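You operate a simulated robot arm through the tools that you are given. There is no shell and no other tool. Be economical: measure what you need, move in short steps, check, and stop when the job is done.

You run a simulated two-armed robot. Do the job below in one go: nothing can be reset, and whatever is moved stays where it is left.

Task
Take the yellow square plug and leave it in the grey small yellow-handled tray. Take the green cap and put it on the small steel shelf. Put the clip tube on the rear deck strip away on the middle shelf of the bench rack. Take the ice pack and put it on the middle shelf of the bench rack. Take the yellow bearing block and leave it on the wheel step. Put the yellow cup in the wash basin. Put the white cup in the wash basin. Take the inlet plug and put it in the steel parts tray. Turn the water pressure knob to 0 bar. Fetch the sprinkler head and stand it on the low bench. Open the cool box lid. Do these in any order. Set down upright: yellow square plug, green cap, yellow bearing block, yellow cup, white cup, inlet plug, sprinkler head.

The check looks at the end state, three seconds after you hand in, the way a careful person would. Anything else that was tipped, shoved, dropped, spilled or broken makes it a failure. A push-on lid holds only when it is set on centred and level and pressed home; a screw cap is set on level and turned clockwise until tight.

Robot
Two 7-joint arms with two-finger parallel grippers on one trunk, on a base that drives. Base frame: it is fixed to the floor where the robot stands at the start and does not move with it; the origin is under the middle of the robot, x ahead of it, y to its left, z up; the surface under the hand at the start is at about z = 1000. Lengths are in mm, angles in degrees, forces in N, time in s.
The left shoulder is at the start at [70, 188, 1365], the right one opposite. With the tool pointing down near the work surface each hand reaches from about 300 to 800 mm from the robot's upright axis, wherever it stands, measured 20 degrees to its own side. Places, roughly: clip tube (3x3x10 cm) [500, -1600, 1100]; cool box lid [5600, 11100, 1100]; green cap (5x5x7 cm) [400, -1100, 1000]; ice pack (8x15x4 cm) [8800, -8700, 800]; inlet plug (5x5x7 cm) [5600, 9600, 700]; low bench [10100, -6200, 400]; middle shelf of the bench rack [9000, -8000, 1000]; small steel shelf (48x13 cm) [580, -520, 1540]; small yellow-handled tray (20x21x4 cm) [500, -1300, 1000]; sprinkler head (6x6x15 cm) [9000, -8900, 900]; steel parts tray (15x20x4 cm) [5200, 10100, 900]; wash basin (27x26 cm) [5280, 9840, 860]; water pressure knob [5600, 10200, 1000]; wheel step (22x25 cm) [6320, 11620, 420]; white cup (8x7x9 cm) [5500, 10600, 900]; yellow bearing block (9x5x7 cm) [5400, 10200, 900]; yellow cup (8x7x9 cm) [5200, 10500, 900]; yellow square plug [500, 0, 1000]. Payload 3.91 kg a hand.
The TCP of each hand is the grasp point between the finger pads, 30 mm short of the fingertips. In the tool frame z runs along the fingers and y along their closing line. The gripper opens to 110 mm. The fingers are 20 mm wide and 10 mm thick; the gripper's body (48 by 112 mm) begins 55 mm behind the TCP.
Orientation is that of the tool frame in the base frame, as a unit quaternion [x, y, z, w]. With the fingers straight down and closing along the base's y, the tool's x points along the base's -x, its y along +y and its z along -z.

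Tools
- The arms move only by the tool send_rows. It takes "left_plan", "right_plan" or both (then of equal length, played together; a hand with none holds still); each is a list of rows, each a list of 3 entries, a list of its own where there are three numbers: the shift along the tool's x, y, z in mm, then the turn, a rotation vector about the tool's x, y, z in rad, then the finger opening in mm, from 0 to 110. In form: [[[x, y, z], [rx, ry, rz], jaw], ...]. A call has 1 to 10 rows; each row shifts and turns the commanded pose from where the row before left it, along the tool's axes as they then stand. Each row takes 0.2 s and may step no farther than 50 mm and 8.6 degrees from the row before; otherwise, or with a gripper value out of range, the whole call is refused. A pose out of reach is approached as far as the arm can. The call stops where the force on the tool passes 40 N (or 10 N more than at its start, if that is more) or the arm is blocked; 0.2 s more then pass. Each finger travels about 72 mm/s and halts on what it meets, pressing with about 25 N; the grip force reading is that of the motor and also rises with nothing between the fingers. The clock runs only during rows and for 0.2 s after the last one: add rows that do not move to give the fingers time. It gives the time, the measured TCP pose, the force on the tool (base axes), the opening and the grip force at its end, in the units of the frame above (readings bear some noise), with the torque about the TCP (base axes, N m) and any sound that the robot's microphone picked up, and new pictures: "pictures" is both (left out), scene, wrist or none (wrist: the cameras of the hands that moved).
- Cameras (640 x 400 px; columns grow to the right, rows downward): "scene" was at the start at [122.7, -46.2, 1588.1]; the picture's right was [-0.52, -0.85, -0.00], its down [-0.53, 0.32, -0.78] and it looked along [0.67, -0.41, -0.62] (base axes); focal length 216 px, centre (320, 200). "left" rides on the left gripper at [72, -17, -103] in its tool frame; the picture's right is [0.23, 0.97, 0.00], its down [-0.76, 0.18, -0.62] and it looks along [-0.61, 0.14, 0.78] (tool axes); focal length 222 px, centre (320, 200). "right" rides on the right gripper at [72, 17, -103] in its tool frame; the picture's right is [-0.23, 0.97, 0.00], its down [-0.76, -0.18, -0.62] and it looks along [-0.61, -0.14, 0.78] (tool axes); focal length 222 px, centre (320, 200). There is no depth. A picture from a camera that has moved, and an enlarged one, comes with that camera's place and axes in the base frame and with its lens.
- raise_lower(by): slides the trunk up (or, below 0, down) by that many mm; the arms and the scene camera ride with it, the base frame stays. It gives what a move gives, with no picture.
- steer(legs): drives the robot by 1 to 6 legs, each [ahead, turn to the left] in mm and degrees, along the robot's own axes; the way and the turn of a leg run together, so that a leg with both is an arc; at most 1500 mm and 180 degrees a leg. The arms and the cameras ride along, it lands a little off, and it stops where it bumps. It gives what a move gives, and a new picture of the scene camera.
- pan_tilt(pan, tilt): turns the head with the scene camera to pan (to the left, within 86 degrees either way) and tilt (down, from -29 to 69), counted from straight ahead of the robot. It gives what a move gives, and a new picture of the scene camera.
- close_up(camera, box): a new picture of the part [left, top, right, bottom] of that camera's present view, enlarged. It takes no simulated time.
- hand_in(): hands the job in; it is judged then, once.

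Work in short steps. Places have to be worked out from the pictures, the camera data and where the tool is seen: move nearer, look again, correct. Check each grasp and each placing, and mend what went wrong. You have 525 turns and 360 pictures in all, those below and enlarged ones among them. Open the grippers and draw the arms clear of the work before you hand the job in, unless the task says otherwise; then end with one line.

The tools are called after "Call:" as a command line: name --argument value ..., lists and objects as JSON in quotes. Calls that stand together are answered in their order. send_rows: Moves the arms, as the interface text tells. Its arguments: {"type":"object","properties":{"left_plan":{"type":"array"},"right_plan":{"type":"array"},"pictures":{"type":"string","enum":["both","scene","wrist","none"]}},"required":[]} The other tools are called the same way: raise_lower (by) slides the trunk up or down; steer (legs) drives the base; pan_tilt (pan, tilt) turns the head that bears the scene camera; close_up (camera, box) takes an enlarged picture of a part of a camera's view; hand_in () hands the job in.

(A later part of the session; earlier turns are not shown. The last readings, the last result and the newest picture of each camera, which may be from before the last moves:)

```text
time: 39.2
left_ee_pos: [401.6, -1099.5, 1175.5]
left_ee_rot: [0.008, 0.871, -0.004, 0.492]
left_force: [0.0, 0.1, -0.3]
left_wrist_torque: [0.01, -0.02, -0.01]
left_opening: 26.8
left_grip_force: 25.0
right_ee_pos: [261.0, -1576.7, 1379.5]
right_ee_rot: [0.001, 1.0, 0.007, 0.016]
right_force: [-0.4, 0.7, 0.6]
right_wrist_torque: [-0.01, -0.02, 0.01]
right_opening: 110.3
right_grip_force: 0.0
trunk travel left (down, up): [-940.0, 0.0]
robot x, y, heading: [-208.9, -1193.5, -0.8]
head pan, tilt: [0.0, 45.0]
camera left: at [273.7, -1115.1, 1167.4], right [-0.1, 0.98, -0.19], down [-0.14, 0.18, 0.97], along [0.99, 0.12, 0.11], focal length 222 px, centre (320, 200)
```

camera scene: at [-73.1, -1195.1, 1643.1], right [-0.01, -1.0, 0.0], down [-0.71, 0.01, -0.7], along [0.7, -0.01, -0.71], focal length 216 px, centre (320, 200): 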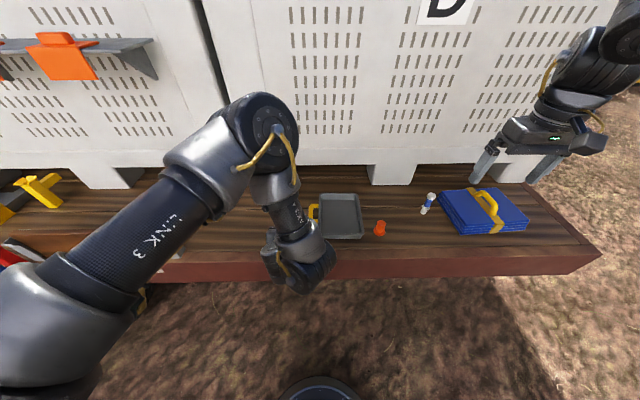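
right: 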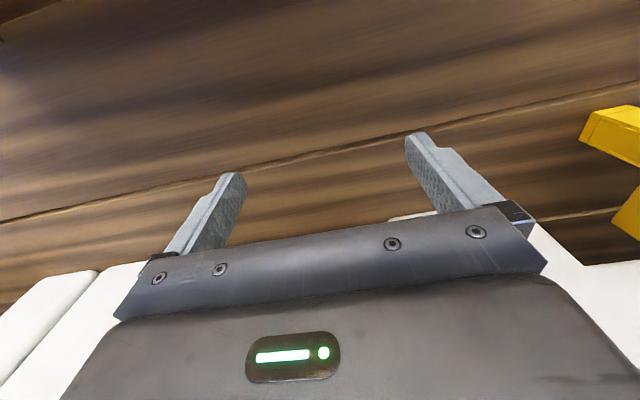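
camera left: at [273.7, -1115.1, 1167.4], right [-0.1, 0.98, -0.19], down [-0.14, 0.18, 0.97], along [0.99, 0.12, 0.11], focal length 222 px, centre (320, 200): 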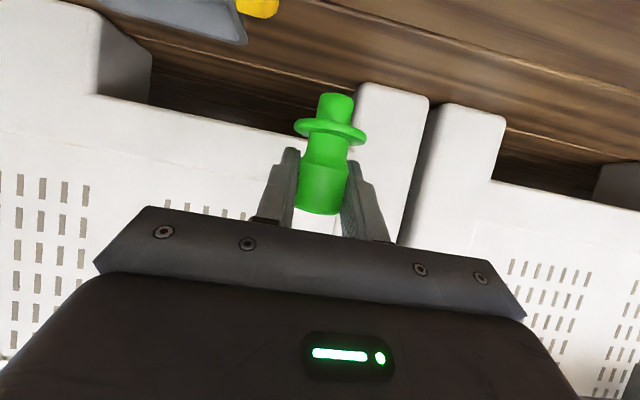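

Firm grip (27 mm). Raise the hand further and survey toward the shelf.

Call:
send_rows --left_plan '[[[-38, 0, -23], [0, 0, 0], 10], [[-38, 0, -23], [0, 0, 0], 10], [[-38, 0, -23], [0, 0, 0], 10], [[-38, 0, -23], [0, 0, 0], 10]]' --pictures "none"

Call:
steer --legs '[[0, 90.8], [570, 0], [0, -90]]'

```text
time: 40.2
left_ee_pos: [401.7, -1098.7, 1354.7]
left_ee_rot: [0.007, 0.871, -0.004, 0.491]
left_force: [-0.7, -0.1, -0.7]
left_wrist_torque: [-0.02, 0.04, -0.01]
left_opening: 26.7
left_grip_force: 25.0
right_ee_pos: [261.5, -1575.3, 1378.7]
right_ee_rot: [0.0, 1.0, 0.007, 0.016]
right_force: [-0.2, -0.5, 0.5]
right_wrist_torque: [0.02, 0.02, 0.02]
right_opening: 110.2
right_grip_force: 0.0
trunk travel left (down, up): [-940.0, 0.0]
robot x, y, heading: [-213.1, -1192.4, -0.8]
head pan, tilt: [0.0, 45.0]
```

```text
time: 51.1
left_ee_pos: [393.7, -508.5, 1355.7]
left_ee_rot: [-0.009, 0.871, 0.005, 0.491]
left_force: [0.6, 0.4, -0.7]
left_wrist_torque: [-0.01, 0.0, -0.01]
left_opening: 26.7
left_grip_force: 24.7
right_ee_pos: [271.7, -991.4, 1378.8]
right_ee_rot: [-0.02, 1.0, 0.007, 0.015]
right_force: [-0.1, -0.8, -0.9]
right_wrist_torque: [0.0, 0.0, 0.01]
right_opening: 110.0
right_grip_force: 0.0
trunk travel left (down, up): [-940.0, 0.0]
robot x, y, heading: [-211.9, -621.8, 1.8]
head pan, tilt: [0.0, 45.0]
camera scene: at [-83.5, -622.3, 1643.6], right [0.03, -1.0, 0.0], down [-0.71, -0.02, -0.71], along [0.71, 0.02, -0.71], focal length 216 px, centre (320, 200)
```

scene: 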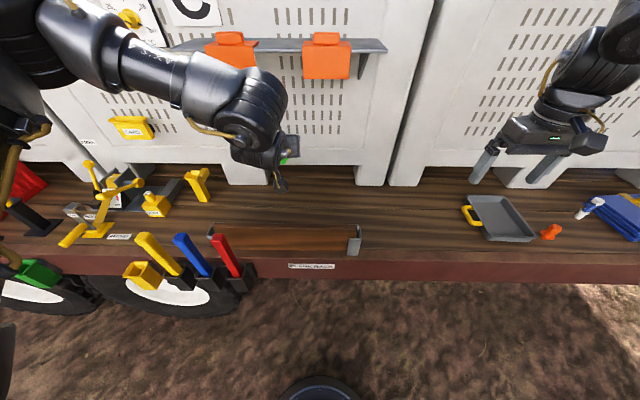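

The shelf runs y −758…−280 at z≈1540 with orange clips near y −622 and −397; the gap around y −510 is free. Zoom to refine.

Call:
close_up --camera "scene" --box '[170, 0, 400, 120]'

```text
2.78 times, centred on (285, 60) of scene
camera zoom: at [-83.5, -622.3, 1643.6], right [0.03, -1.0, 0.0], down [-0.71, -0.02, -0.71], along [0.71, 0.02, -0.71], focal length 600 px, centre (417, 590)
```

zoom: 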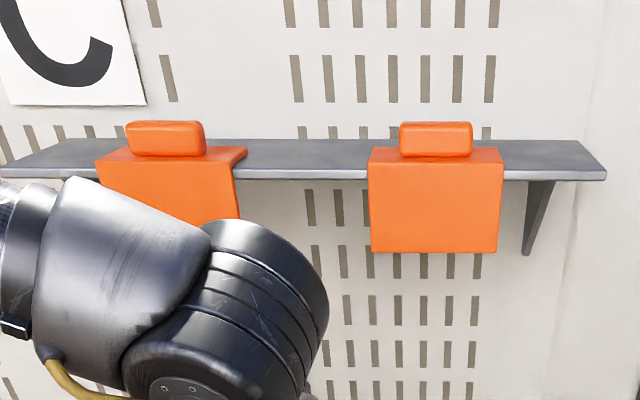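

Gap centre y≈−515, shelf x 515–645. Raise the hand to z≈1640 in front of the shelf.

Call:
send_rows --left_plan '[[[-38, 0, -23], [0, 0, 0], 10], [[-38, 0, -23], [0, 0, 0], 10], [[-38, 0, -23], [0, 0, 0], 10], [[-38, 0, -23], [0, 0, 0], 10], [[-38, 0, -23], [0, 0, 0], 10], [[-38, 0, -23], [0, 0, 0], 10], [[-13, 0, -8], [0, 0, 0], 10]]' --pictures "scene"

```text
time: 52.7
left_ee_pos: [382.0, -523.0, 1628.7]
left_ee_rot: [-0.012, 0.871, 0.005, 0.492]
left_force: [-0.5, -0.1, -0.2]
left_wrist_torque: [-0.03, -0.01, 0.0]
left_opening: 26.6
left_grip_force: 24.7
left hand out of reach, approached as far as the arm can: row 6, 7
right_ee_pos: [270.4, -992.8, 1379.3]
right_ee_rot: [-0.018, 1.0, 0.008, 0.017]
right_force: [0.3, 0.1, 0.2]
right_wrist_torque: [-0.01, -0.05, -0.01]
right_opening: 110.1
right_grip_force: 0.1
trunk travel left (down, up): [-940.0, 0.0]
robot x, y, heading: [-216.4, -625.0, 1.5]
head pan, tilt: [0.0, 45.0]
camera scene: at [-84.9, -624.4, 1643.7], right [0.03, -1.0, 0.0], down [-0.71, -0.02, -0.71], along [0.71, 0.02, -0.71], focal length 216 px, centre (320, 200)
```

scene: 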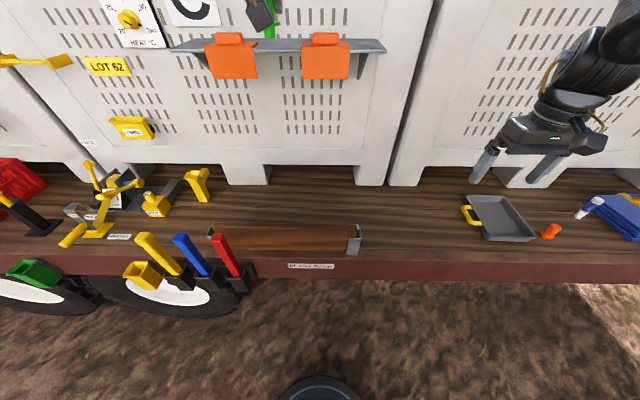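

TCP [382,−523,1629], cap bottom at ≈1578, above the clips. Drive forward 190 mm.

Call:
pan_tilt --pan 10 --tilt 15

Call:
steer --legs '[[190, 0]]'

Call:
close_up --camera "left" --box '[0, 0, 640, 400]'

```text
time: 53.6
left_ee_pos: [383.5, -520.4, 1628.0]
left_ee_rot: [-0.013, 0.871, 0.005, 0.491]
left_force: [0.0, -1.2, -0.4]
left_wrist_torque: [0.0, -0.03, 0.03]
left_opening: 27.0
left_grip_force: 24.9
right_ee_pos: [272.3, -991.0, 1378.5]
right_ee_rot: [-0.019, 1.0, 0.007, 0.015]
right_force: [-0.5, 0.5, -0.3]
right_wrist_torque: [0.02, 0.0, 0.0]
right_opening: 109.9
right_grip_force: 0.1
trunk travel left (down, up): [-940.0, 0.0]
robot x, y, heading: [-216.3, -622.5, 1.8]
head pan, tilt: [10.0, 15.0]
camera scene: at [-73.0, -606.2, 1690.3], right [0.2, -0.98, 0.0], down [-0.25, -0.05, -0.97], along [0.95, 0.19, -0.26], focal length 216 px, centre (320, 200)
```

scene: 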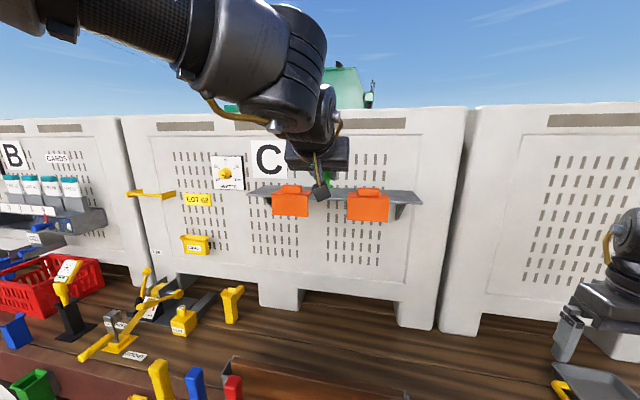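

```text
time: 55.2
left_ee_pos: [566.1, -518.7, 1631.0]
left_ee_rot: [-0.011, 0.87, 0.004, 0.493]
left_force: [-0.6, 0.2, 0.3]
left_wrist_torque: [-0.04, -0.02, 0.0]
left_opening: 26.8
left_grip_force: 25.2
right_ee_pos: [453.4, -988.4, 1381.3]
right_ee_rot: [-0.018, 1.0, 0.008, 0.018]
right_force: [0.8, 0.3, -1.0]
right_wrist_torque: [-0.03, 0.0, -0.03]
right_opening: 110.0
right_grip_force: 0.0
trunk travel left (down, up): [-940.0, 0.0]
robot x, y, heading: [-28.4, -620.9, 1.4]
head pan, tilt: [10.0, 15.0]
camera scene: at [108.6, -602.3, 1691.0], right [0.2, -0.98, 0.0], down [-0.25, -0.05, -0.97], along [0.95, 0.19, -0.26], focal length 216 px, centre (320, 200)
```

scene: 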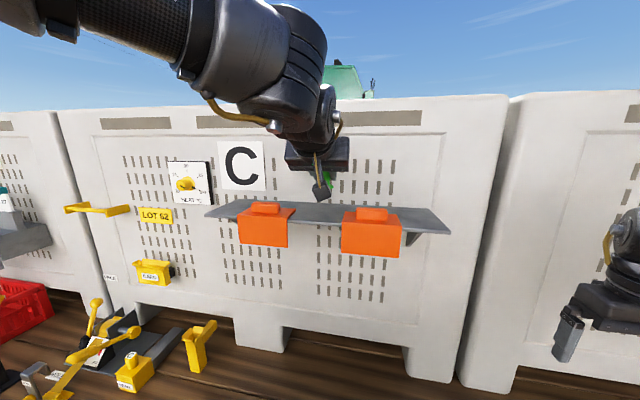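

```text
1.00 times, centred on (320, 200) of left (not enlarged: the box is as wide or as high as the picture)
camera zoom: at [440.4, -538.5, 1621.4], right [-0.14, 0.97, -0.2], down [-0.15, 0.18, 0.97], along [0.98, 0.17, 0.12], focal length 222 px, centre (320, 200)
```

zoom: 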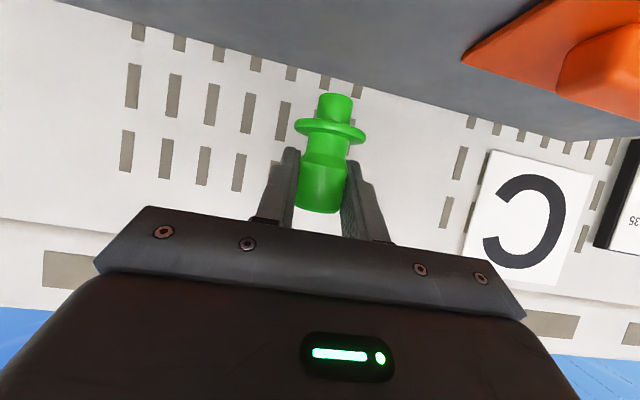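

Aligned: cap over the shelf between the clips. Lower 34 mm.

Call:
send_rows --left_plan '[[[10, 0, 6], [0, 0, 0], 10], [[10, 0, 6], [0, 0, 0], 10], [[9, 0, 5], [0, 0, 0], 10]]' --pictures "wrist"

```text
time: 56.0
left_ee_pos: [571.9, -516.6, 1595.1]
left_ee_rot: [-0.01, 0.87, 0.004, 0.492]
left_force: [0.3, -0.3, 1.0]
left_wrist_torque: [-0.01, 0.01, -0.02]
left_opening: 26.6
left_grip_force: 24.7
right_ee_pos: [458.7, -987.8, 1379.3]
right_ee_rot: [-0.018, 1.0, 0.007, 0.017]
right_force: [-0.7, -1.0, 0.4]
right_wrist_torque: [-0.04, 0.0, -0.01]
right_opening: 109.9
right_grip_force: 0.1
trunk travel left (down, up): [-940.0, 0.0]
robot x, y, heading: [-28.6, -622.9, 1.6]
head pan, tilt: [10.0, 15.0]
camera left: at [445.6, -537.3, 1586.8], right [-0.14, 0.97, -0.2], down [-0.15, 0.18, 0.97], along [0.98, 0.17, 0.12], focal length 222 px, centre (320, 200)
```

left: 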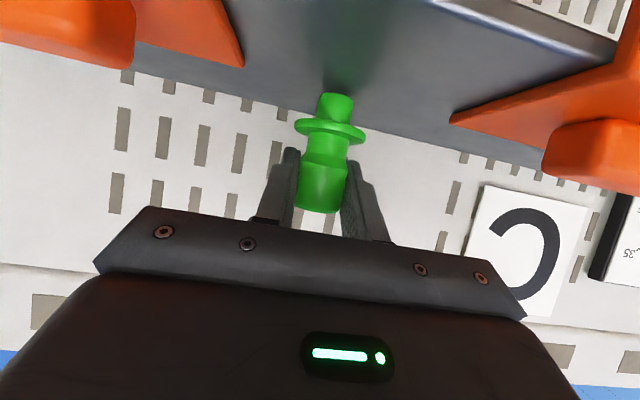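

Very close to the surface. Lower in 2 mm steps until contact force shows.

Call:
send_rows --left_plan '[[[1.7, 0, 1], [0, 0, 0], 10], [[1.7, 0, 1], [0, 0, 0], 10], [[1.7, 0, 1], [0, 0, 0], 10]]' --pictures "none"

```text
time: 56.8
left_ee_pos: [569.7, -518.1, 1593.1]
left_ee_rot: [-0.012, 0.869, 0.003, 0.494]
left_force: [1.4, 0.9, 12.6]
left_wrist_torque: [0.02, -0.11, 0.02]
left_opening: 26.8
left_grip_force: 25.5
right_ee_pos: [457.0, -987.3, 1379.1]
right_ee_rot: [-0.018, 1.0, 0.006, 0.016]
right_force: [-0.2, 0.6, 0.2]
right_wrist_torque: [0.05, 0.0, 0.0]
right_opening: 110.0
right_grip_force: 0.1
trunk travel left (down, up): [-940.0, 0.0]
robot x, y, heading: [-24.4, -625.0, 1.4]
head pan, tilt: [10.0, 15.0]
```

Contact made (12.6 N). Open and withdraw back-up along the tool axis.

Call:
send_rows --left_plan '[[[0, 0, 0], [0, 0, 0], 45], [[0, 0, 0], [0, 0, 0], 60], [[0, 0, -10], [0, 0, 0], 65], [[0, 0, -30], [0, 0, 0], 65], [[0, 0, -40], [0, 0, 0], 65], [[0, 0, -40], [0, 0, 0], 65]]' --pictures "wrist"

```text
time: 58.2
left_ee_pos: [483.6, -520.8, 1638.0]
left_ee_rot: [-0.013, 0.87, 0.003, 0.493]
left_force: [0.4, 0.5, 0.6]
left_wrist_torque: [-0.02, -0.02, 0.0]
left_opening: 64.8
left_grip_force: 0.1
left hand out of reach, approached as far as the arm can: row 6
right_ee_pos: [456.6, -987.2, 1380.1]
right_ee_rot: [-0.018, 1.0, 0.008, 0.016]
right_force: [-0.7, -0.3, 0.7]
right_wrist_torque: [0.01, 0.02, 0.02]
right_opening: 110.1
right_grip_force: 0.0
trunk travel left (down, up): [-940.0, 0.0]
robot x, y, heading: [-26.8, -621.1, 1.3]
head pan, tilt: [10.0, 15.0]
camera left: at [357.5, -541.0, 1629.3], right [-0.14, 0.97, -0.2], down [-0.15, 0.18, 0.97], along [0.98, 0.17, 0.12], focal length 222 px, centre (320, 200)
```

left: 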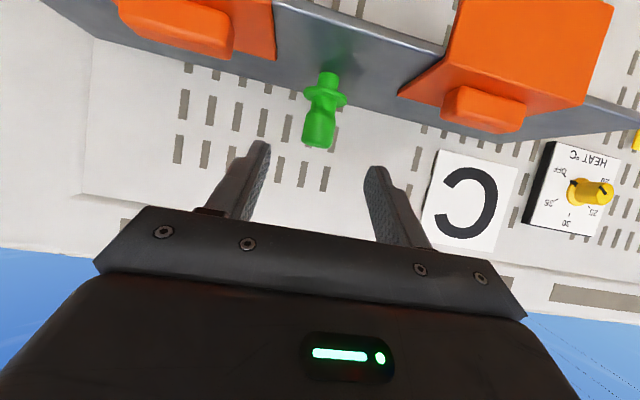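

Green cap stands well on the shelf. Back off 180 mm and restore the left hand to pointing down.

Call:
steer --legs '[[-180, 0]]'

Call:
send_rows --left_plan '[[[25, 0, 35], [0, 0.147, 0], 80], [[25, 0, 30], [0, 0.147, 0], 80], [[10, 0, 40], [0, 0.147, 0], 80], [[0, 0, 40], [0, 0.147, 0], 80], [[0, 0, 40], [0, 0.147, 0], 80], [[0, 0, 40], [0, 0.147, 0], 80], [[0, 0, 40], [0, 0.145, 0], 80], [[0, 0, 40], [0, 0, 0], 80]]' --pictures "none"

```text
time: 59.7
left_ee_pos: [304.4, -524.3, 1635.9]
left_ee_rot: [-0.013, 0.87, 0.003, 0.492]
left_force: [0.6, 0.2, 0.5]
left_wrist_torque: [-0.02, -0.01, 0.03]
left_opening: 65.0
left_grip_force: 0.1
right_ee_pos: [278.7, -992.4, 1377.3]
right_ee_rot: [-0.018, 1.0, 0.007, 0.015]
right_force: [-0.8, -0.3, 0.4]
right_wrist_torque: [-0.01, 0.04, -0.01]
right_opening: 110.0
right_grip_force: 0.0
trunk travel left (down, up): [-940.0, 0.0]
robot x, y, heading: [-210.5, -629.4, 1.2]
head pan, tilt: [10.0, 15.0]
camera scene: at [-64.9, -606.4, 1689.9], right [0.2, -0.98, 0.0], down [-0.26, -0.05, -0.97], along [0.95, 0.19, -0.26], focal length 216 px, centre (320, 200)
```

scene: 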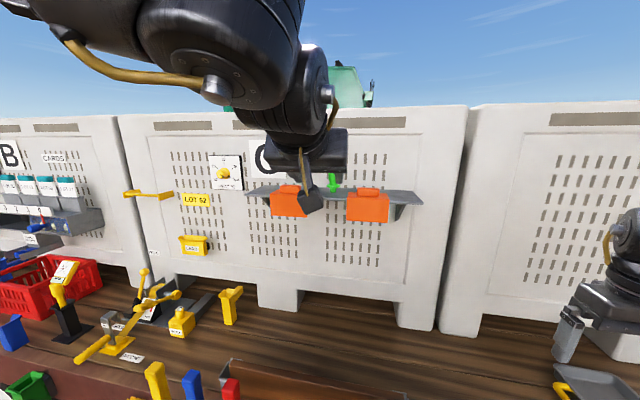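

```text
time: 61.5
left_ee_pos: [356.7, -557.9, 1320.1]
left_ee_rot: [-0.012, 1.0, -0.003, 0.001]
left_force: [-0.9, 0.6, -0.6]
left_wrist_torque: [0.01, 0.02, -0.03]
left_opening: 80.3
left_grip_force: 0.1
left hand out of reach, approached as far as the arm can: row 4, 5, 6, 7
right_ee_pos: [274.7, -991.1, 1379.2]
right_ee_rot: [-0.017, 1.0, 0.007, 0.015]
right_force: [-0.6, -1.0, -0.1]
right_wrist_torque: [-0.01, 0.04, 0.01]
right_opening: 110.2
right_grip_force: 0.0
trunk travel left (down, up): [-940.0, 0.0]
robot x, y, heading: [-207.0, -624.0, 1.5]
head pan, tilt: [10.0, 15.0]
```

Turn, drive +490 mm in y, and face the bench again near the VENT block.

Call:
steer --legs '[[0, 88.5], [490, 0], [0, -90]]'

Call:
pan_tilt --pan 0 --tilt 50

```text
time: 72.0
left_ee_pos: [363.2, -87.7, 1322.2]
left_ee_rot: [0.005, 1.0, -0.004, 0.002]
left_force: [-0.4, -0.5, -0.1]
left_wrist_torque: [0.02, 0.01, -0.03]
left_opening: 79.8
left_grip_force: 0.0
right_ee_pos: [265.2, -516.3, 1379.5]
right_ee_rot: [0.0, 1.0, 0.008, 0.016]
right_force: [0.4, 0.5, 0.1]
right_wrist_torque: [-0.01, 0.01, 0.05]
right_opening: 110.0
right_grip_force: 0.0
trunk travel left (down, up): [-940.0, 0.0]
robot x, y, heading: [-205.6, -135.6, -0.7]
head pan, tilt: [10.0, 15.0]
camera scene: at [-64.2, -119.0, 1690.4], right [0.16, -0.99, 0.0], down [-0.26, -0.04, -0.97], along [0.95, 0.15, -0.26], focal length 216 px, centre (320, 200)
```

scene: 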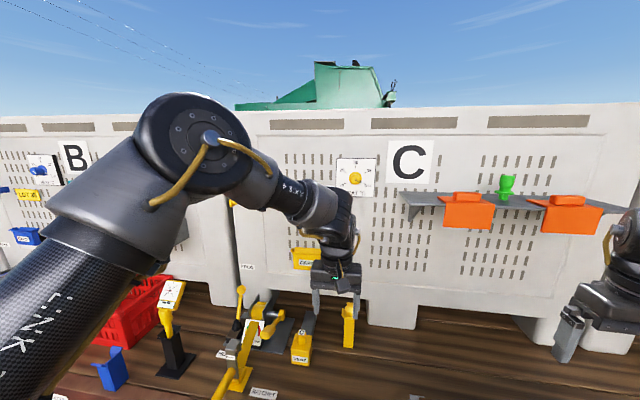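

```text
time: 73.0
left_ee_pos: [360.5, -88.0, 1322.3]
left_ee_rot: [0.005, 1.0, -0.005, 0.002]
left_force: [0.5, 0.7, -0.8]
left_wrist_torque: [0.01, -0.02, 0.05]
left_opening: 79.9
left_grip_force: 0.0
right_ee_pos: [264.6, -518.1, 1379.2]
right_ee_rot: [0.001, 1.0, 0.007, 0.015]
right_force: [0.3, 0.4, 0.7]
right_wrist_torque: [-0.01, -0.02, 0.0]
right_opening: 110.2
right_grip_force: 0.0
trunk travel left (down, up): [-940.0, 0.0]
robot x, y, heading: [-206.4, -129.6, -0.7]
head pan, tilt: [0.0, 50.0]
camera scene: at [-79.7, -136.0, 1636.8], right [-0.01, -1.0, 0.0], down [-0.77, 0.01, -0.64], along [0.64, -0.01, -0.77], focal length 216 px, centre (320, 200)
```

scene: 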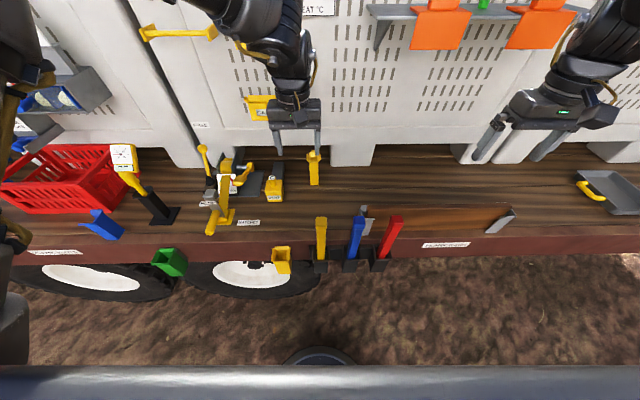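

Drive 150 mm forward, then position above the VENT block.

Call:
steer --legs '[[150, 0]]'

Call:
send_rows --left_plan '[[[7, 40, 20], [0, 0, 0], 90], [[7, 40, 25], [0, 0, 0], 100], [[7, 38, 25], [0, 0, 0], 100], [[5, 0, 40], [0, 0, 0], 100], [[0, 0, 40], [0, 0, 0], 100]]' --pictures "wrist"

```text
time: 74.4
left_ee_pos: [512.0, -88.7, 1323.5]
left_ee_rot: [0.005, 1.0, -0.003, 0.004]
left_force: [-0.4, 0.2, 0.8]
left_wrist_torque: [0.03, -0.02, -0.01]
left_opening: 79.8
left_grip_force: 0.0
right_ee_pos: [415.7, -519.8, 1380.3]
right_ee_rot: [0.001, 1.0, 0.007, 0.017]
right_force: [0.1, -0.5, 0.0]
right_wrist_torque: [0.01, 0.0, 0.0]
right_opening: 110.1
right_grip_force: 0.1
trunk travel left (down, up): [-940.0, 0.0]
robot x, y, heading: [-51.8, -134.5, -0.9]
head pan, tilt: [0.0, 50.0]
camera scene: at [68.8, -137.5, 1637.1], right [-0.01, -1.0, 0.0], down [-0.76, 0.01, -0.64], along [0.64, -0.01, -0.76], focal length 216 px, centre (320, 200)
```

scene: 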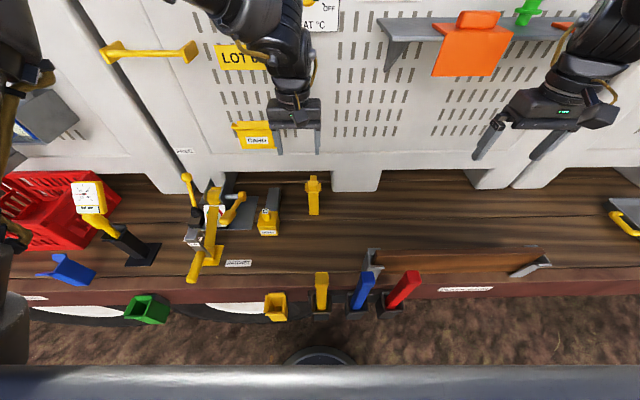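

```text
time: 75.6
left_ee_pos: [452.5, -10.4, 1169.7]
left_ee_rot: [0.003, 1.0, -0.002, 0.003]
left_force: [-0.6, 0.2, -0.2]
left_wrist_torque: [0.02, 0.02, 0.0]
left_opening: 100.1
left_grip_force: 0.0
left hand out of reach, approached as far as the arm can: row 1, 2, 3, 5
right_ee_pos: [419.4, -518.6, 1378.3]
right_ee_rot: [0.001, 1.0, 0.007, 0.016]
right_force: [-0.5, 0.0, -0.4]
right_wrist_torque: [0.02, -0.03, -0.01]
right_opening: 110.2
right_grip_force: 0.0
trunk travel left (down, up): [-940.0, 0.0]
robot x, y, heading: [-55.4, -132.5, -0.8]
head pan, tilt: [0.0, 50.0]
camera left: at [379.4, -26.9, 1272.6], right [-0.22, 0.98, -0.01], down [0.76, 0.18, 0.63], along [0.61, 0.13, -0.78], focal length 222 px, centre (320, 200)
```

left: 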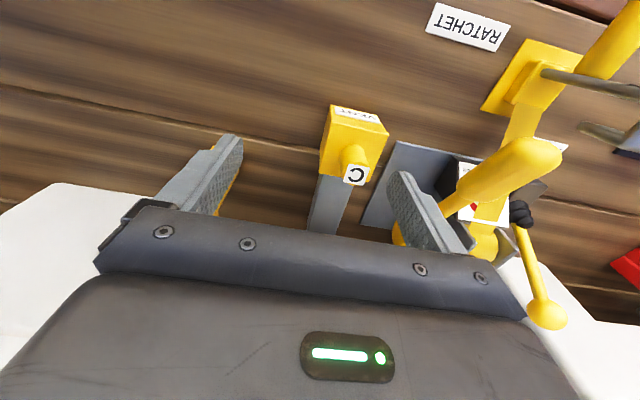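

Triangulating: plug body is x 451–513, y −1…60, top z≈1044, with a knob to z≈1097 centred [481,28]. A lever stands close by on its left, so I turn the hand 90° (closing along x, camera to the right) while shifting.

Call:
send_rows --left_plan '[[[0, 0, -15], [0, 0, -0.145], 90], [[0, 0, 0], [0, 0, -0.145], 80], [[0, 0, 0], [0, 0, -0.145], 70], [[0, 0, 0], [0, 0, -0.145], 70], [[0, 0, 0], [0, 0, -0.145], 70], [[0, 0, 0], [0, 0, -0.145], 70], [[0, 0, 0], [0, 0, -0.145], 70], [[0, 0, 0], [0, 0, -0.145], 70], [[0, 0, 0], [0, 0, -0.145], 70], [[0, 0, 0], [0, 0, -0.145], 70]]' --pictures "none"

```text
time: 77.8
left_ee_pos: [451.2, -10.2, 1186.3]
left_ee_rot: [-0.66, 0.751, -0.004, -0.002]
left_force: [-0.4, 0.9, 0.4]
left_wrist_torque: [0.01, -0.01, -0.01]
left_opening: 69.8
left_grip_force: 0.0
right_ee_pos: [417.6, -520.2, 1379.0]
right_ee_rot: [0.0, 1.0, 0.007, 0.017]
right_force: [-0.2, 0.0, -0.4]
right_wrist_torque: [0.02, -0.01, -0.01]
right_opening: 110.0
right_grip_force: 0.1
trunk travel left (down, up): [-940.0, 0.0]
robot x, y, heading: [-52.8, -130.9, -0.9]
head pan, tilt: [0.0, 50.0]
```

Call:
send_rows --left_plan '[[[0, 0, 0], [0, 0, -0.12], 70], [[-19, -15, 0], [0, 0, 0], 60], [[-19, -15, 10], [0, 0, 0], 60], [[0, 0, 20], [0, 0, 0], 60]]' --pictures "both"

```text
time: 78.8
left_ee_pos: [480.9, 26.5, 1154.4]
left_ee_rot: [-0.703, 0.711, -0.004, -0.002]
left_force: [0.6, -0.7, 1.1]
left_wrist_torque: [-0.01, 0.0, -0.01]
left_opening: 60.0
left_grip_force: 0.0
right_ee_pos: [417.6, -519.7, 1378.6]
right_ee_rot: [0.001, 1.0, 0.006, 0.016]
right_force: [-0.1, -0.1, 0.2]
right_wrist_torque: [0.02, 0.01, -0.02]
right_opening: 109.9
right_grip_force: 0.1
trunk travel left (down, up): [-940.0, 0.0]
robot x, y, heading: [-55.8, -134.1, -1.1]
head pan, tilt: [0.0, 50.0]
camera scene: at [73.7, -138.1, 1636.7], right [-0.01, -1.0, 0.0], down [-0.77, 0.01, -0.64], along [0.64, -0.01, -0.77], focal length 216 px, centre (320, 200)
camera left: at [497.0, -45.1, 1258.5], right [-0.98, -0.22, 0.0], down [-0.17, 0.77, 0.62], along [-0.13, 0.6, -0.79], focal length 222 px, centre (320, 200)
```

scene: 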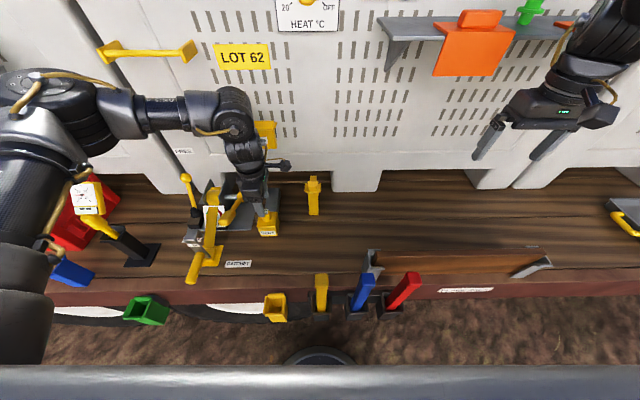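
left: 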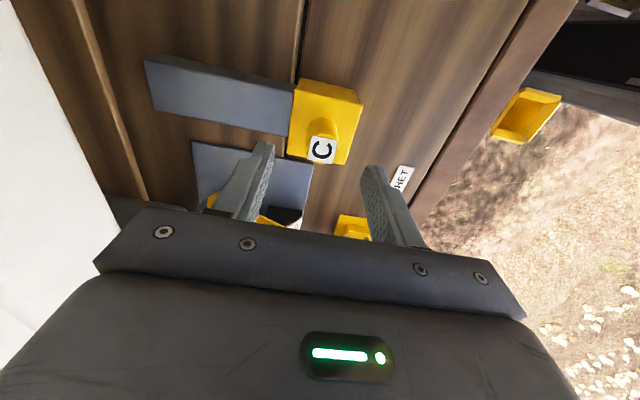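

Centred on the knob. Descend to z≈1081 and close.

Call:
send_rows --left_plan '[[[-2, 0, 25], [0, 0, 0], 60], [[0, 0, 25], [0, 0, 0], 60], [[0, 0, 15], [0, 0, 0], 60], [[0, 0, 8], [0, 0, 0], 60], [[0, 0, 0], [0, 0, 0], 30], [[0, 0, 0], [0, 0, 0], 10], [[0, 0, 0], [0, 0, 0], 10]]' --pictures "wrist"

```text
time: 79.8
left_ee_pos: [482.6, 28.4, 1091.7]
left_ee_rot: [-0.704, 0.71, -0.009, 0.003]
left_force: [-0.7, 0.4, 17.3]
left_wrist_torque: [0.23, 0.9, 0.05]
left_opening: 45.9
left_grip_force: 15.7
right_ee_pos: [414.2, -520.5, 1380.7]
right_ee_rot: [0.0, 1.0, 0.007, 0.017]
right_force: [-0.2, 0.9, -0.3]
right_wrist_torque: [-0.01, -0.03, 0.01]
right_opening: 110.0
right_grip_force: 0.1
trunk travel left (down, up): [-940.0, 0.0]
robot x, y, heading: [-54.9, -134.7, -0.4]
head pan, tilt: [0.0, 50.0]
stopped in row 5 (left hand): the force on the tool passed its limit at 48 N (the readings are from after the stop); the commanded pose is now the measured one
camera left: at [497.0, -43.4, 1196.2], right [-0.98, -0.22, -0.01], down [-0.18, 0.77, 0.61], along [-0.12, 0.6, -0.79], focal length 222 px, centre (320, 200)
```

left: 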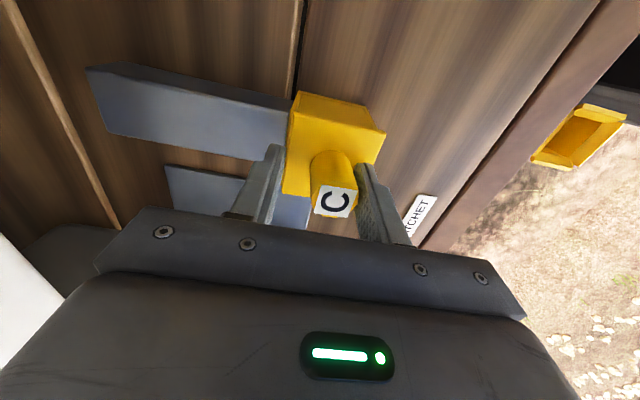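

Fingertips touched the block's top (z≈1061). Lift 4 mm and close on the knob.

Call:
send_rows --left_plan '[[[0, 0, -5], [0, 0, 0], 50], [[0, 0, 0], [0, 0, 0], 20], [[0, 0, 0], [0, 0, 0], 10], [[0, 0, 0], [0, 0, 0], 10]]' --pictures "wrist"

```text
time: 80.8
left_ee_pos: [482.3, 30.0, 1091.4]
left_ee_rot: [-0.704, 0.71, -0.006, 0.002]
left_force: [-4.2, -0.5, -1.2]
left_wrist_torque: [-0.02, 0.21, 0.1]
left_opening: 26.1
left_grip_force: 25.0
right_ee_pos: [417.5, -519.8, 1380.5]
right_ee_rot: [0.0, 1.0, 0.008, 0.017]
right_force: [-1.1, 0.5, 0.4]
right_wrist_torque: [0.0, -0.02, 0.0]
right_opening: 110.0
right_grip_force: 0.0
trunk travel left (down, up): [-940.0, 0.0]
robot x, y, heading: [-53.4, -137.6, -0.5]
head pan, tilt: [0.0, 50.0]
camera left: at [497.2, -42.7, 1196.5], right [-0.98, -0.22, -0.01], down [-0.18, 0.77, 0.62], along [-0.13, 0.6, -0.79], focal length 222 px, centre (320, 200)
```

left: 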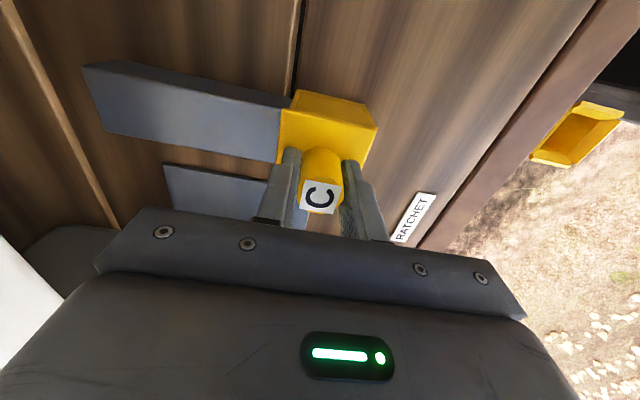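

Knob gripped (26 mm). Lift slowly 20 mm, watching the force.

Call:
send_rows --left_plan '[[[0, 0, -5], [0, 0, 0], 10], [[0, 0, -5], [0, 0, 0], 10], [[0, 0, -10], [0, 0, 0], 10]]' --pictures "wrist"

```text
time: 81.6
left_ee_pos: [481.8, 29.6, 1112.3]
left_ee_rot: [-0.704, 0.71, -0.007, 0.001]
left_force: [-0.2, 0.4, -1.1]
left_wrist_torque: [-0.01, 0.0, -0.02]
left_opening: 26.0
left_grip_force: 24.6
right_ee_pos: [418.2, -518.9, 1379.3]
right_ee_rot: [0.001, 1.0, 0.007, 0.017]
right_force: [-0.6, 0.8, 0.1]
right_wrist_torque: [0.01, 0.04, 0.0]
right_opening: 110.0
right_grip_force: 0.1
trunk travel left (down, up): [-940.0, 0.0]
robot x, y, heading: [-53.5, -132.9, -0.6]
head pan, tilt: [0.0, 50.0]
camera left: at [498.7, -42.8, 1217.4], right [-0.98, -0.22, -0.01], down [-0.18, 0.77, 0.62], along [-0.13, 0.6, -0.79], focal length 222 px, centre (320, 200)
```

left: 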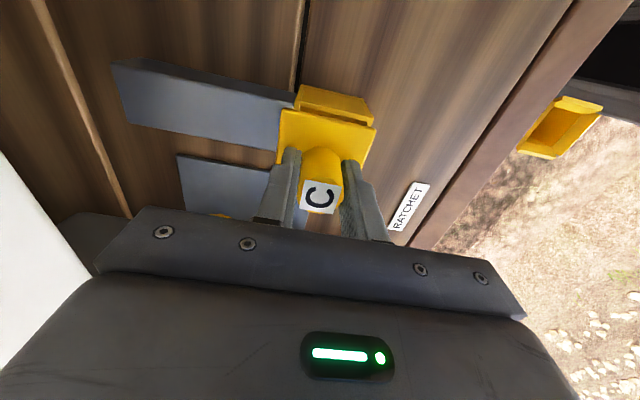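

The square plug lifts out of the yellow vent block. Continue straight up and inspect.

Call:
send_rows --left_plan '[[[0, 0, -30], [0, 0, 0], 10], [[0, 0, -40], [0, 0, 0], 10], [[0, 0, -40], [0, 0, 0], 10], [[0, 0, -40], [0, 0, 0], 10]]' --pictures "wrist"

Call:
close_up --camera "scene" --box '[200, 80, 340, 260]'

```text
time: 82.6
left_ee_pos: [480.1, 33.0, 1262.5]
left_ee_rot: [-0.704, 0.71, -0.006, 0.001]
left_force: [1.1, -0.1, -0.6]
left_wrist_torque: [-0.01, -0.02, 0.03]
left_opening: 26.3
left_grip_force: 25.7
right_ee_pos: [417.3, -519.4, 1380.2]
right_ee_rot: [-0.001, 1.0, 0.008, 0.016]
right_force: [-1.0, 0.4, 0.2]
right_wrist_torque: [0.02, -0.03, 0.02]
right_opening: 109.9
right_grip_force: 0.0
trunk travel left (down, up): [-940.0, 0.0]
robot x, y, heading: [-56.2, -138.2, -0.6]
head pan, tilt: [0.0, 50.0]
camera left: at [495.1, -40.9, 1367.2], right [-0.98, -0.22, -0.01], down [-0.18, 0.77, 0.62], along [-0.13, 0.6, -0.79], focal length 222 px, centre (320, 200)
```

left: 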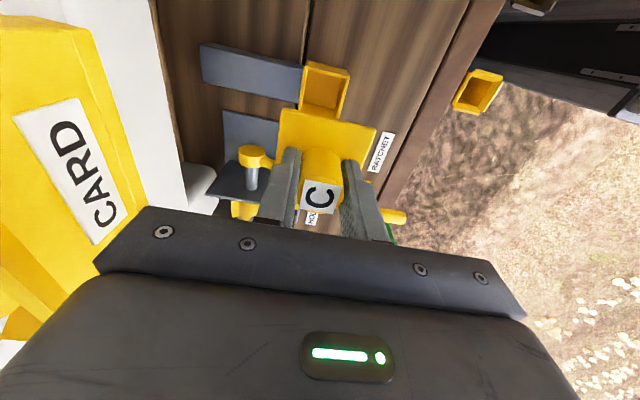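

```text
2.22 times, centred on (270, 170) of scene
camera zoom: at [72.0, -138.0, 1636.7], right [-0.01, -1.0, 0.0], down [-0.77, 0.01, -0.64], along [0.64, -0.01, -0.77], focal length 479 px, centre (431, 267)
```

zoom: 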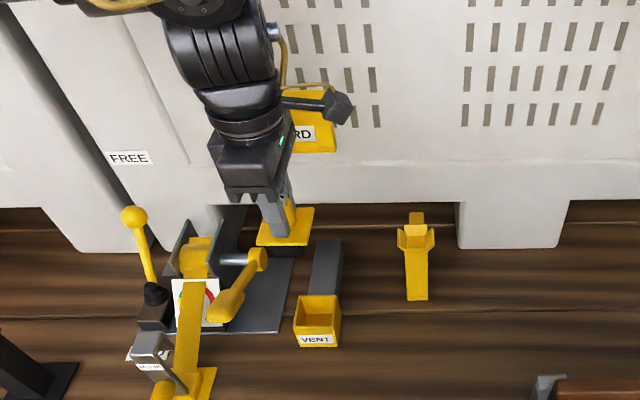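

Plug is free, a plate with knob and a dark lower part. Back off 150 mm, then drive along to y≈−1430 facing the tray.

Call:
steer --legs '[[-150, 0], [0, -89.5], [1290, 0], [0, 90]]'

```text
time: 97.8
left_ee_pos: [314.6, -1256.6, 1262.2]
left_ee_rot: [0.714, -0.7, 0.006, -0.002]
left_force: [-0.1, 0.9, -1.0]
left_wrist_torque: [0.02, 0.03, -0.01]
left_opening: 25.9
left_grip_force: 24.6
right_ee_pos: [267.6, -1809.7, 1379.1]
right_ee_rot: [-0.013, 1.0, 0.007, 0.017]
right_force: [0.4, 0.0, -0.1]
right_wrist_torque: [-0.02, -0.02, -0.02]
right_opening: 110.0
right_grip_force: 0.1
trunk travel left (down, up): [-940.0, 0.0]
robot x, y, heading: [-213.5, -1437.7, 1.0]
head pan, tilt: [0.0, 50.0]
camera scene: at [-88.5, -1437.8, 1636.7], right [0.02, -1.0, 0.0], down [-0.77, -0.01, -0.64], along [0.64, 0.01, -0.77], focal length 216 px, centre (320, 200)
```

scene: 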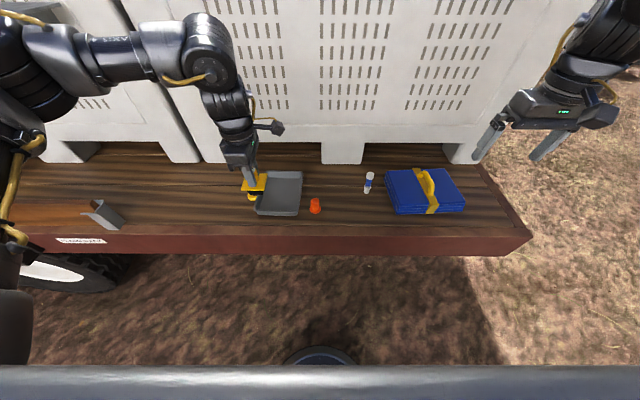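

Drive forward 160 mm so the plug is over the tray.

Call:
steer --legs '[[160, 0]]'

Call:
close_up --camera "left" --box '[0, 0, 640, 400]'

```text
time: 99.3
left_ee_pos: [470.5, -1252.8, 1263.8]
left_ee_rot: [0.715, -0.7, 0.008, -0.003]
left_force: [-0.5, -0.6, -0.4]
left_wrist_torque: [-0.01, -0.03, -0.01]
left_opening: 26.0
left_grip_force: 24.2
right_ee_pos: [423.7, -1804.0, 1381.4]
right_ee_rot: [-0.017, 1.0, 0.007, 0.017]
right_force: [-0.7, 0.3, -0.2]
right_wrist_torque: [-0.02, -0.04, -0.01]
right_opening: 110.2
right_grip_force: 0.1
trunk travel left (down, up): [-940.0, 0.0]
robot x, y, heading: [-56.3, -1434.3, 0.8]
head pan, tilt: [0.0, 50.0]
camera scene: at [67.0, -1434.2, 1637.1], right [0.02, -1.0, 0.0], down [-0.76, -0.01, -0.64], along [0.64, 0.01, -0.76], focal length 216 px, centre (320, 200)
```

scene: 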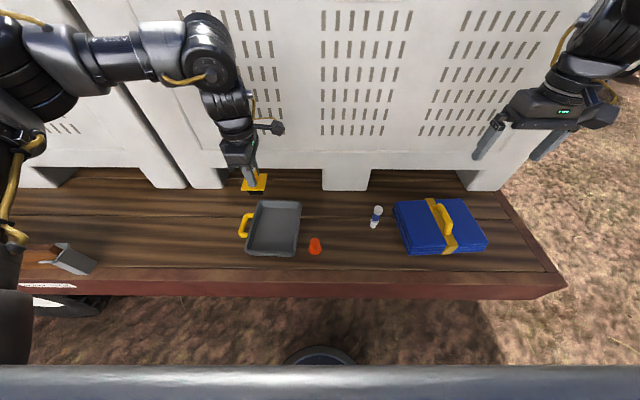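

```text
1.00 times, centred on (320, 200) of left (not enlarged: the box is as wide or as high as the picture)
camera zoom: at [487.5, -1324.3, 1368.1], right [-0.97, -0.25, -0.01], down [-0.2, 0.76, 0.61], along [-0.14, 0.6, -0.79], focal length 222 px, centre (320, 200)
```

zoom: 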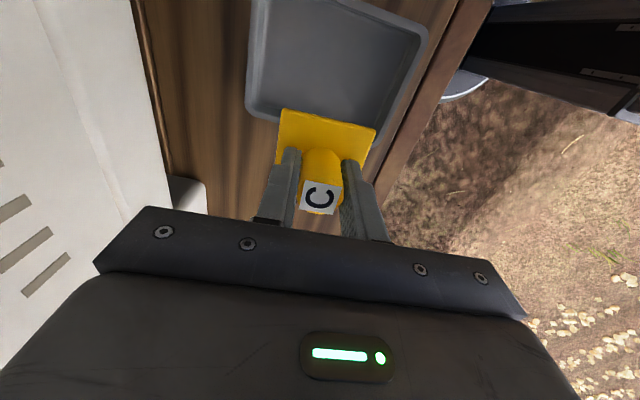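

Tray centre ≈ [472,−1282]. Shift −30 mm in y and lower to z≈1095.

Call:
send_rows --left_plan '[[[30, 0, 10], [0, 0, 0], 10], [[0, 0, 45], [0, 0, 0], 10], [[0, 0, 45], [0, 0, 0], 10], [[0, 0, 40], [0, 0, 0], 10], [[0, 0, 30], [0, 0, 0], 10]]' --pictures "both"

```text
time: 100.5
left_ee_pos: [477.0, -1283.1, 1092.1]
left_ee_rot: [0.715, -0.7, 0.007, -0.001]
left_force: [-0.2, 0.1, -0.6]
left_wrist_torque: [-0.04, 0.01, 0.01]
left_opening: 26.0
left_grip_force: 25.5
right_ee_pos: [426.7, -1804.9, 1378.6]
right_ee_rot: [-0.015, 1.0, 0.008, 0.017]
right_force: [-0.3, 0.2, -0.9]
right_wrist_torque: [-0.02, -0.01, -0.02]
right_opening: 109.9
right_grip_force: 0.0
trunk travel left (down, up): [-940.0, 0.0]
robot x, y, heading: [-52.9, -1434.9, 1.2]
head pan, tilt: [0.0, 50.0]
camera scene: at [71.0, -1435.0, 1636.8], right [0.02, -1.0, 0.0], down [-0.77, -0.01, -0.64], along [0.64, 0.01, -0.77], focal length 216 px, centre (320, 200)
camera left: at [494.6, -1355.9, 1197.2], right [-0.97, -0.25, -0.01], down [-0.2, 0.76, 0.62], along [-0.15, 0.6, -0.79], focal length 222 px, centre (320, 200)
```

scene: 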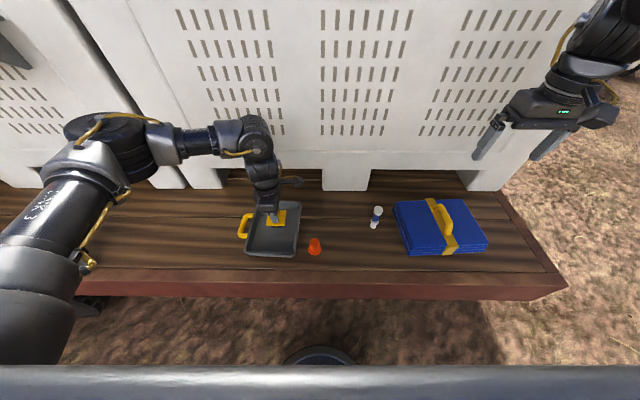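
left: 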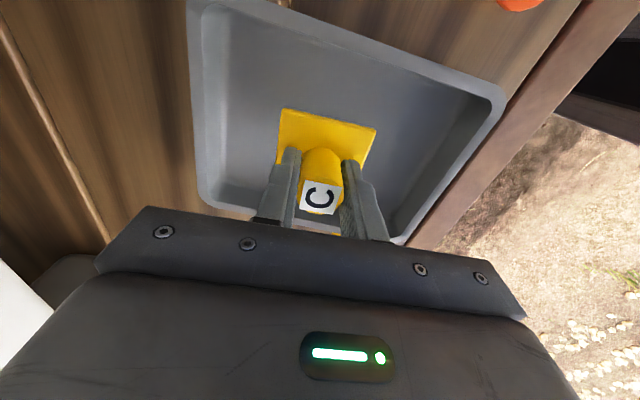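

Within the tray; nudge 12 mm toward its centre and lower slowly until contact.

Call:
send_rows --left_plan '[[[12, 10, 8], [0, 0, 0], 10], [[0, 0, 8], [0, 0, 0], 10], [[0, 0, 5], [0, 0, 0], 10], [[0, 0, 5], [0, 0, 0], 10]]' --pictures "none"

```text
time: 101.5
left_ee_pos: [466.9, -1296.3, 1069.7]
left_ee_rot: [0.715, -0.699, 0.009, -0.003]
left_force: [4.1, 3.0, 20.2]
left_wrist_torque: [0.24, 0.03, -0.06]
left_opening: 26.0
left_grip_force: 24.8
right_ee_pos: [424.0, -1805.5, 1380.0]
right_ee_rot: [-0.016, 1.0, 0.007, 0.017]
right_force: [-0.5, 0.2, 0.1]
right_wrist_torque: [0.02, -0.02, 0.02]
right_opening: 110.0
right_grip_force: 0.2
trunk travel left (down, up): [-940.0, 0.0]
robot x, y, heading: [-55.0, -1435.3, 1.4]
head pan, tilt: [0.0, 50.0]
```

Contact at z 1070 (20 N). Ease 2 mm, release, and rise.

Call:
send_rows --left_plan '[[[0, 0, -2], [0, 0, 0], 10], [[0, 0, 0], [0, 0, 0], 35], [[0, 0, 0], [0, 0, 0], 60], [[0, 0, -20], [0, 0, 0], 60], [[0, 0, -40], [0, 0, 0], 60], [[0, 0, -45], [0, 0, 0], 60]]' --pictures "both"

```text
time: 102.9
left_ee_pos: [466.8, -1295.7, 1173.4]
left_ee_rot: [0.714, -0.7, 0.007, -0.002]
left_force: [-0.6, -0.6, -0.4]
left_wrist_torque: [0.03, 0.0, 0.02]
left_opening: 60.0
left_grip_force: 0.2
right_ee_pos: [426.3, -1806.3, 1380.1]
right_ee_rot: [-0.014, 1.0, 0.008, 0.017]
right_force: [0.4, -0.3, -0.1]
right_wrist_torque: [0.0, 0.02, -0.03]
right_opening: 110.0
right_grip_force: 0.0
trunk travel left (down, up): [-940.0, 0.0]
robot x, y, heading: [-54.6, -1433.6, 1.0]
head pan, tilt: [0.0, 50.0]
camera scene: at [69.4, -1435.2, 1636.7], right [0.02, -1.0, 0.0], down [-0.77, -0.01, -0.64], along [0.64, 0.01, -0.77], focal length 216 px, centre (320, 200)
camera left: at [483.9, -1368.3, 1278.5], right [-0.97, -0.25, -0.01], down [-0.2, 0.76, 0.62], along [-0.15, 0.6, -0.79], focal length 222 px, centre (320, 200)
```

scene: 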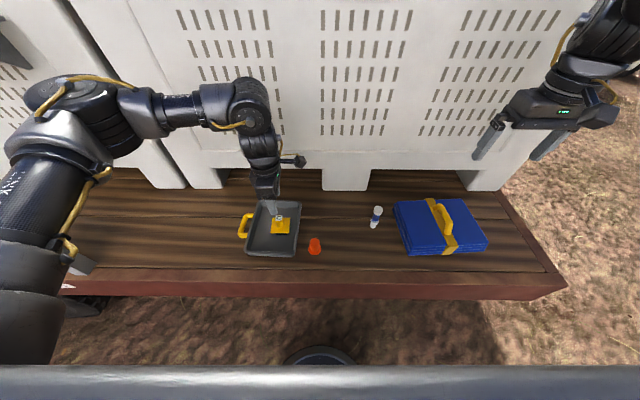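
left: 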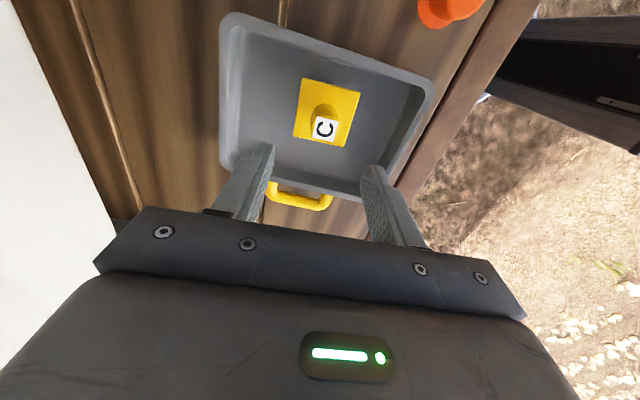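

Plug rests upright in the tray. Next the clip tube at about [486,−1612]: back up 60 mm, then tilt the right hand forward while shifting it over.

Call:
steer --legs '[[-60, 0]]'

Call:
send_rows --right_plan '[[[0, 28, 0], [0, -0.149, 0], 90], [[0, 28, 0], [0, -0.149, 0], 90], [[0, 28, 0], [0, -0.149, 0], 80], [[0, 28, 0], [0, -0.149, 0], 80], [[0, 28, 0], [0, -0.149, 0], 80], [[0, 28, 0], [0, -0.149, 0], 80], [[0, 26, 0], [0, -0.149, 0], 80]]' --pictures "both"

```text
time: 103.8
left_ee_pos: [420.9, -1295.5, 1167.9]
left_ee_rot: [0.716, -0.699, 0.002, 0.003]
left_force: [0.7, -0.6, 0.0]
left_wrist_torque: [-0.01, 0.07, 0.01]
left_opening: 60.2
left_grip_force: 0.0
right_ee_pos: [383.3, -1806.7, 1374.1]
right_ee_rot: [-0.016, 1.0, 0.007, 0.011]
right_force: [0.9, 0.8, 0.1]
right_wrist_torque: [0.01, 0.06, 0.0]
right_opening: 110.0
right_grip_force: 0.0
trunk travel left (down, up): [-940.0, 0.0]
robot x, y, heading: [-113.0, -1434.1, 1.0]
head pan, tilt: [0.0, 50.0]
camera scene: at [29.0, -1434.8, 1635.7], right [0.02, -1.0, 0.0], down [-0.77, -0.01, -0.63], along [0.63, 0.01, -0.77], focal length 216 px, centre (320, 200)
```

scene: 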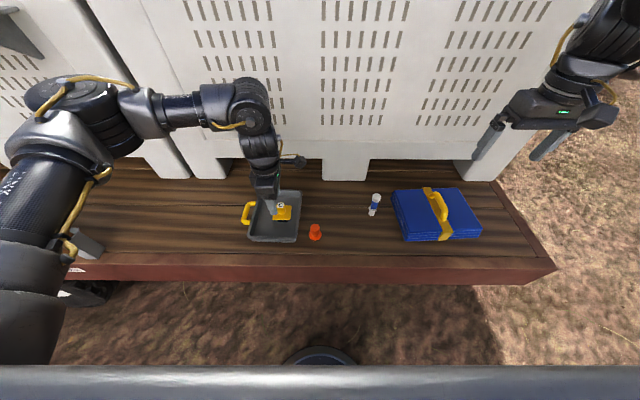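

```text
time: 105.4
left_ee_pos: [408.1, -1296.6, 1174.4]
left_ee_rot: [0.715, -0.699, 0.007, -0.001]
left_force: [1.0, 0.8, -0.6]
left_wrist_torque: [0.02, 0.03, 0.05]
left_opening: 59.8
left_grip_force: 0.0
right_ee_pos: [403.6, -1727.2, 1381.7]
right_ee_rot: [-0.014, 0.859, 0.018, 0.512]
right_force: [-0.9, 0.6, -1.0]
right_wrist_torque: [0.0, 0.0, -0.02]
right_opening: 80.0
right_grip_force: 0.0
right hand out of reach, approached as far as the arm can: row 4, 5, 6, 7
trunk travel left (down, up): [-940.0, 0.0]
robot x, y, heading: [-115.0, -1436.3, 1.2]
head pan, tilt: [0.0, 50.0]
camera scene: at [11.0, -1434.7, 1636.8], right [0.02, -1.0, 0.0], down [-0.77, -0.01, -0.64], along [0.64, 0.01, -0.77], focal length 216 px, centre (320, 200)
camera right: at [277.8, -1716.4, 1366.8], right [0.07, 0.97, 0.22], down [-0.18, -0.2, 0.96], along [0.98, -0.1, 0.16], focal length 222 px, centre (320, 200)
```

scene: 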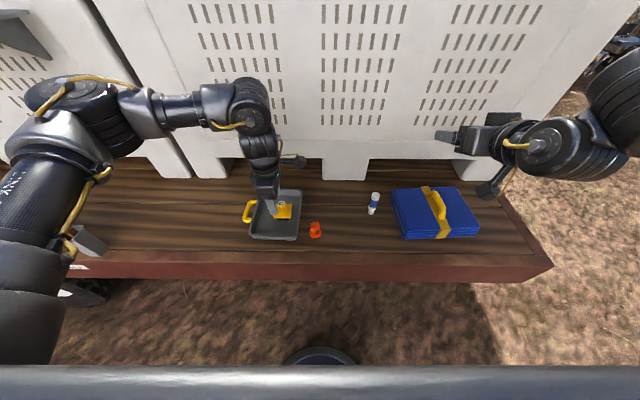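
right: 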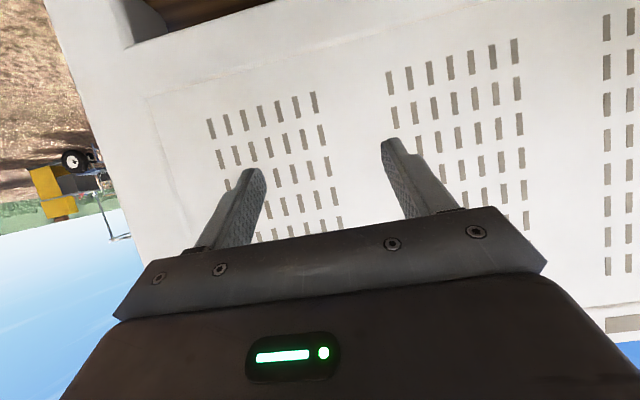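

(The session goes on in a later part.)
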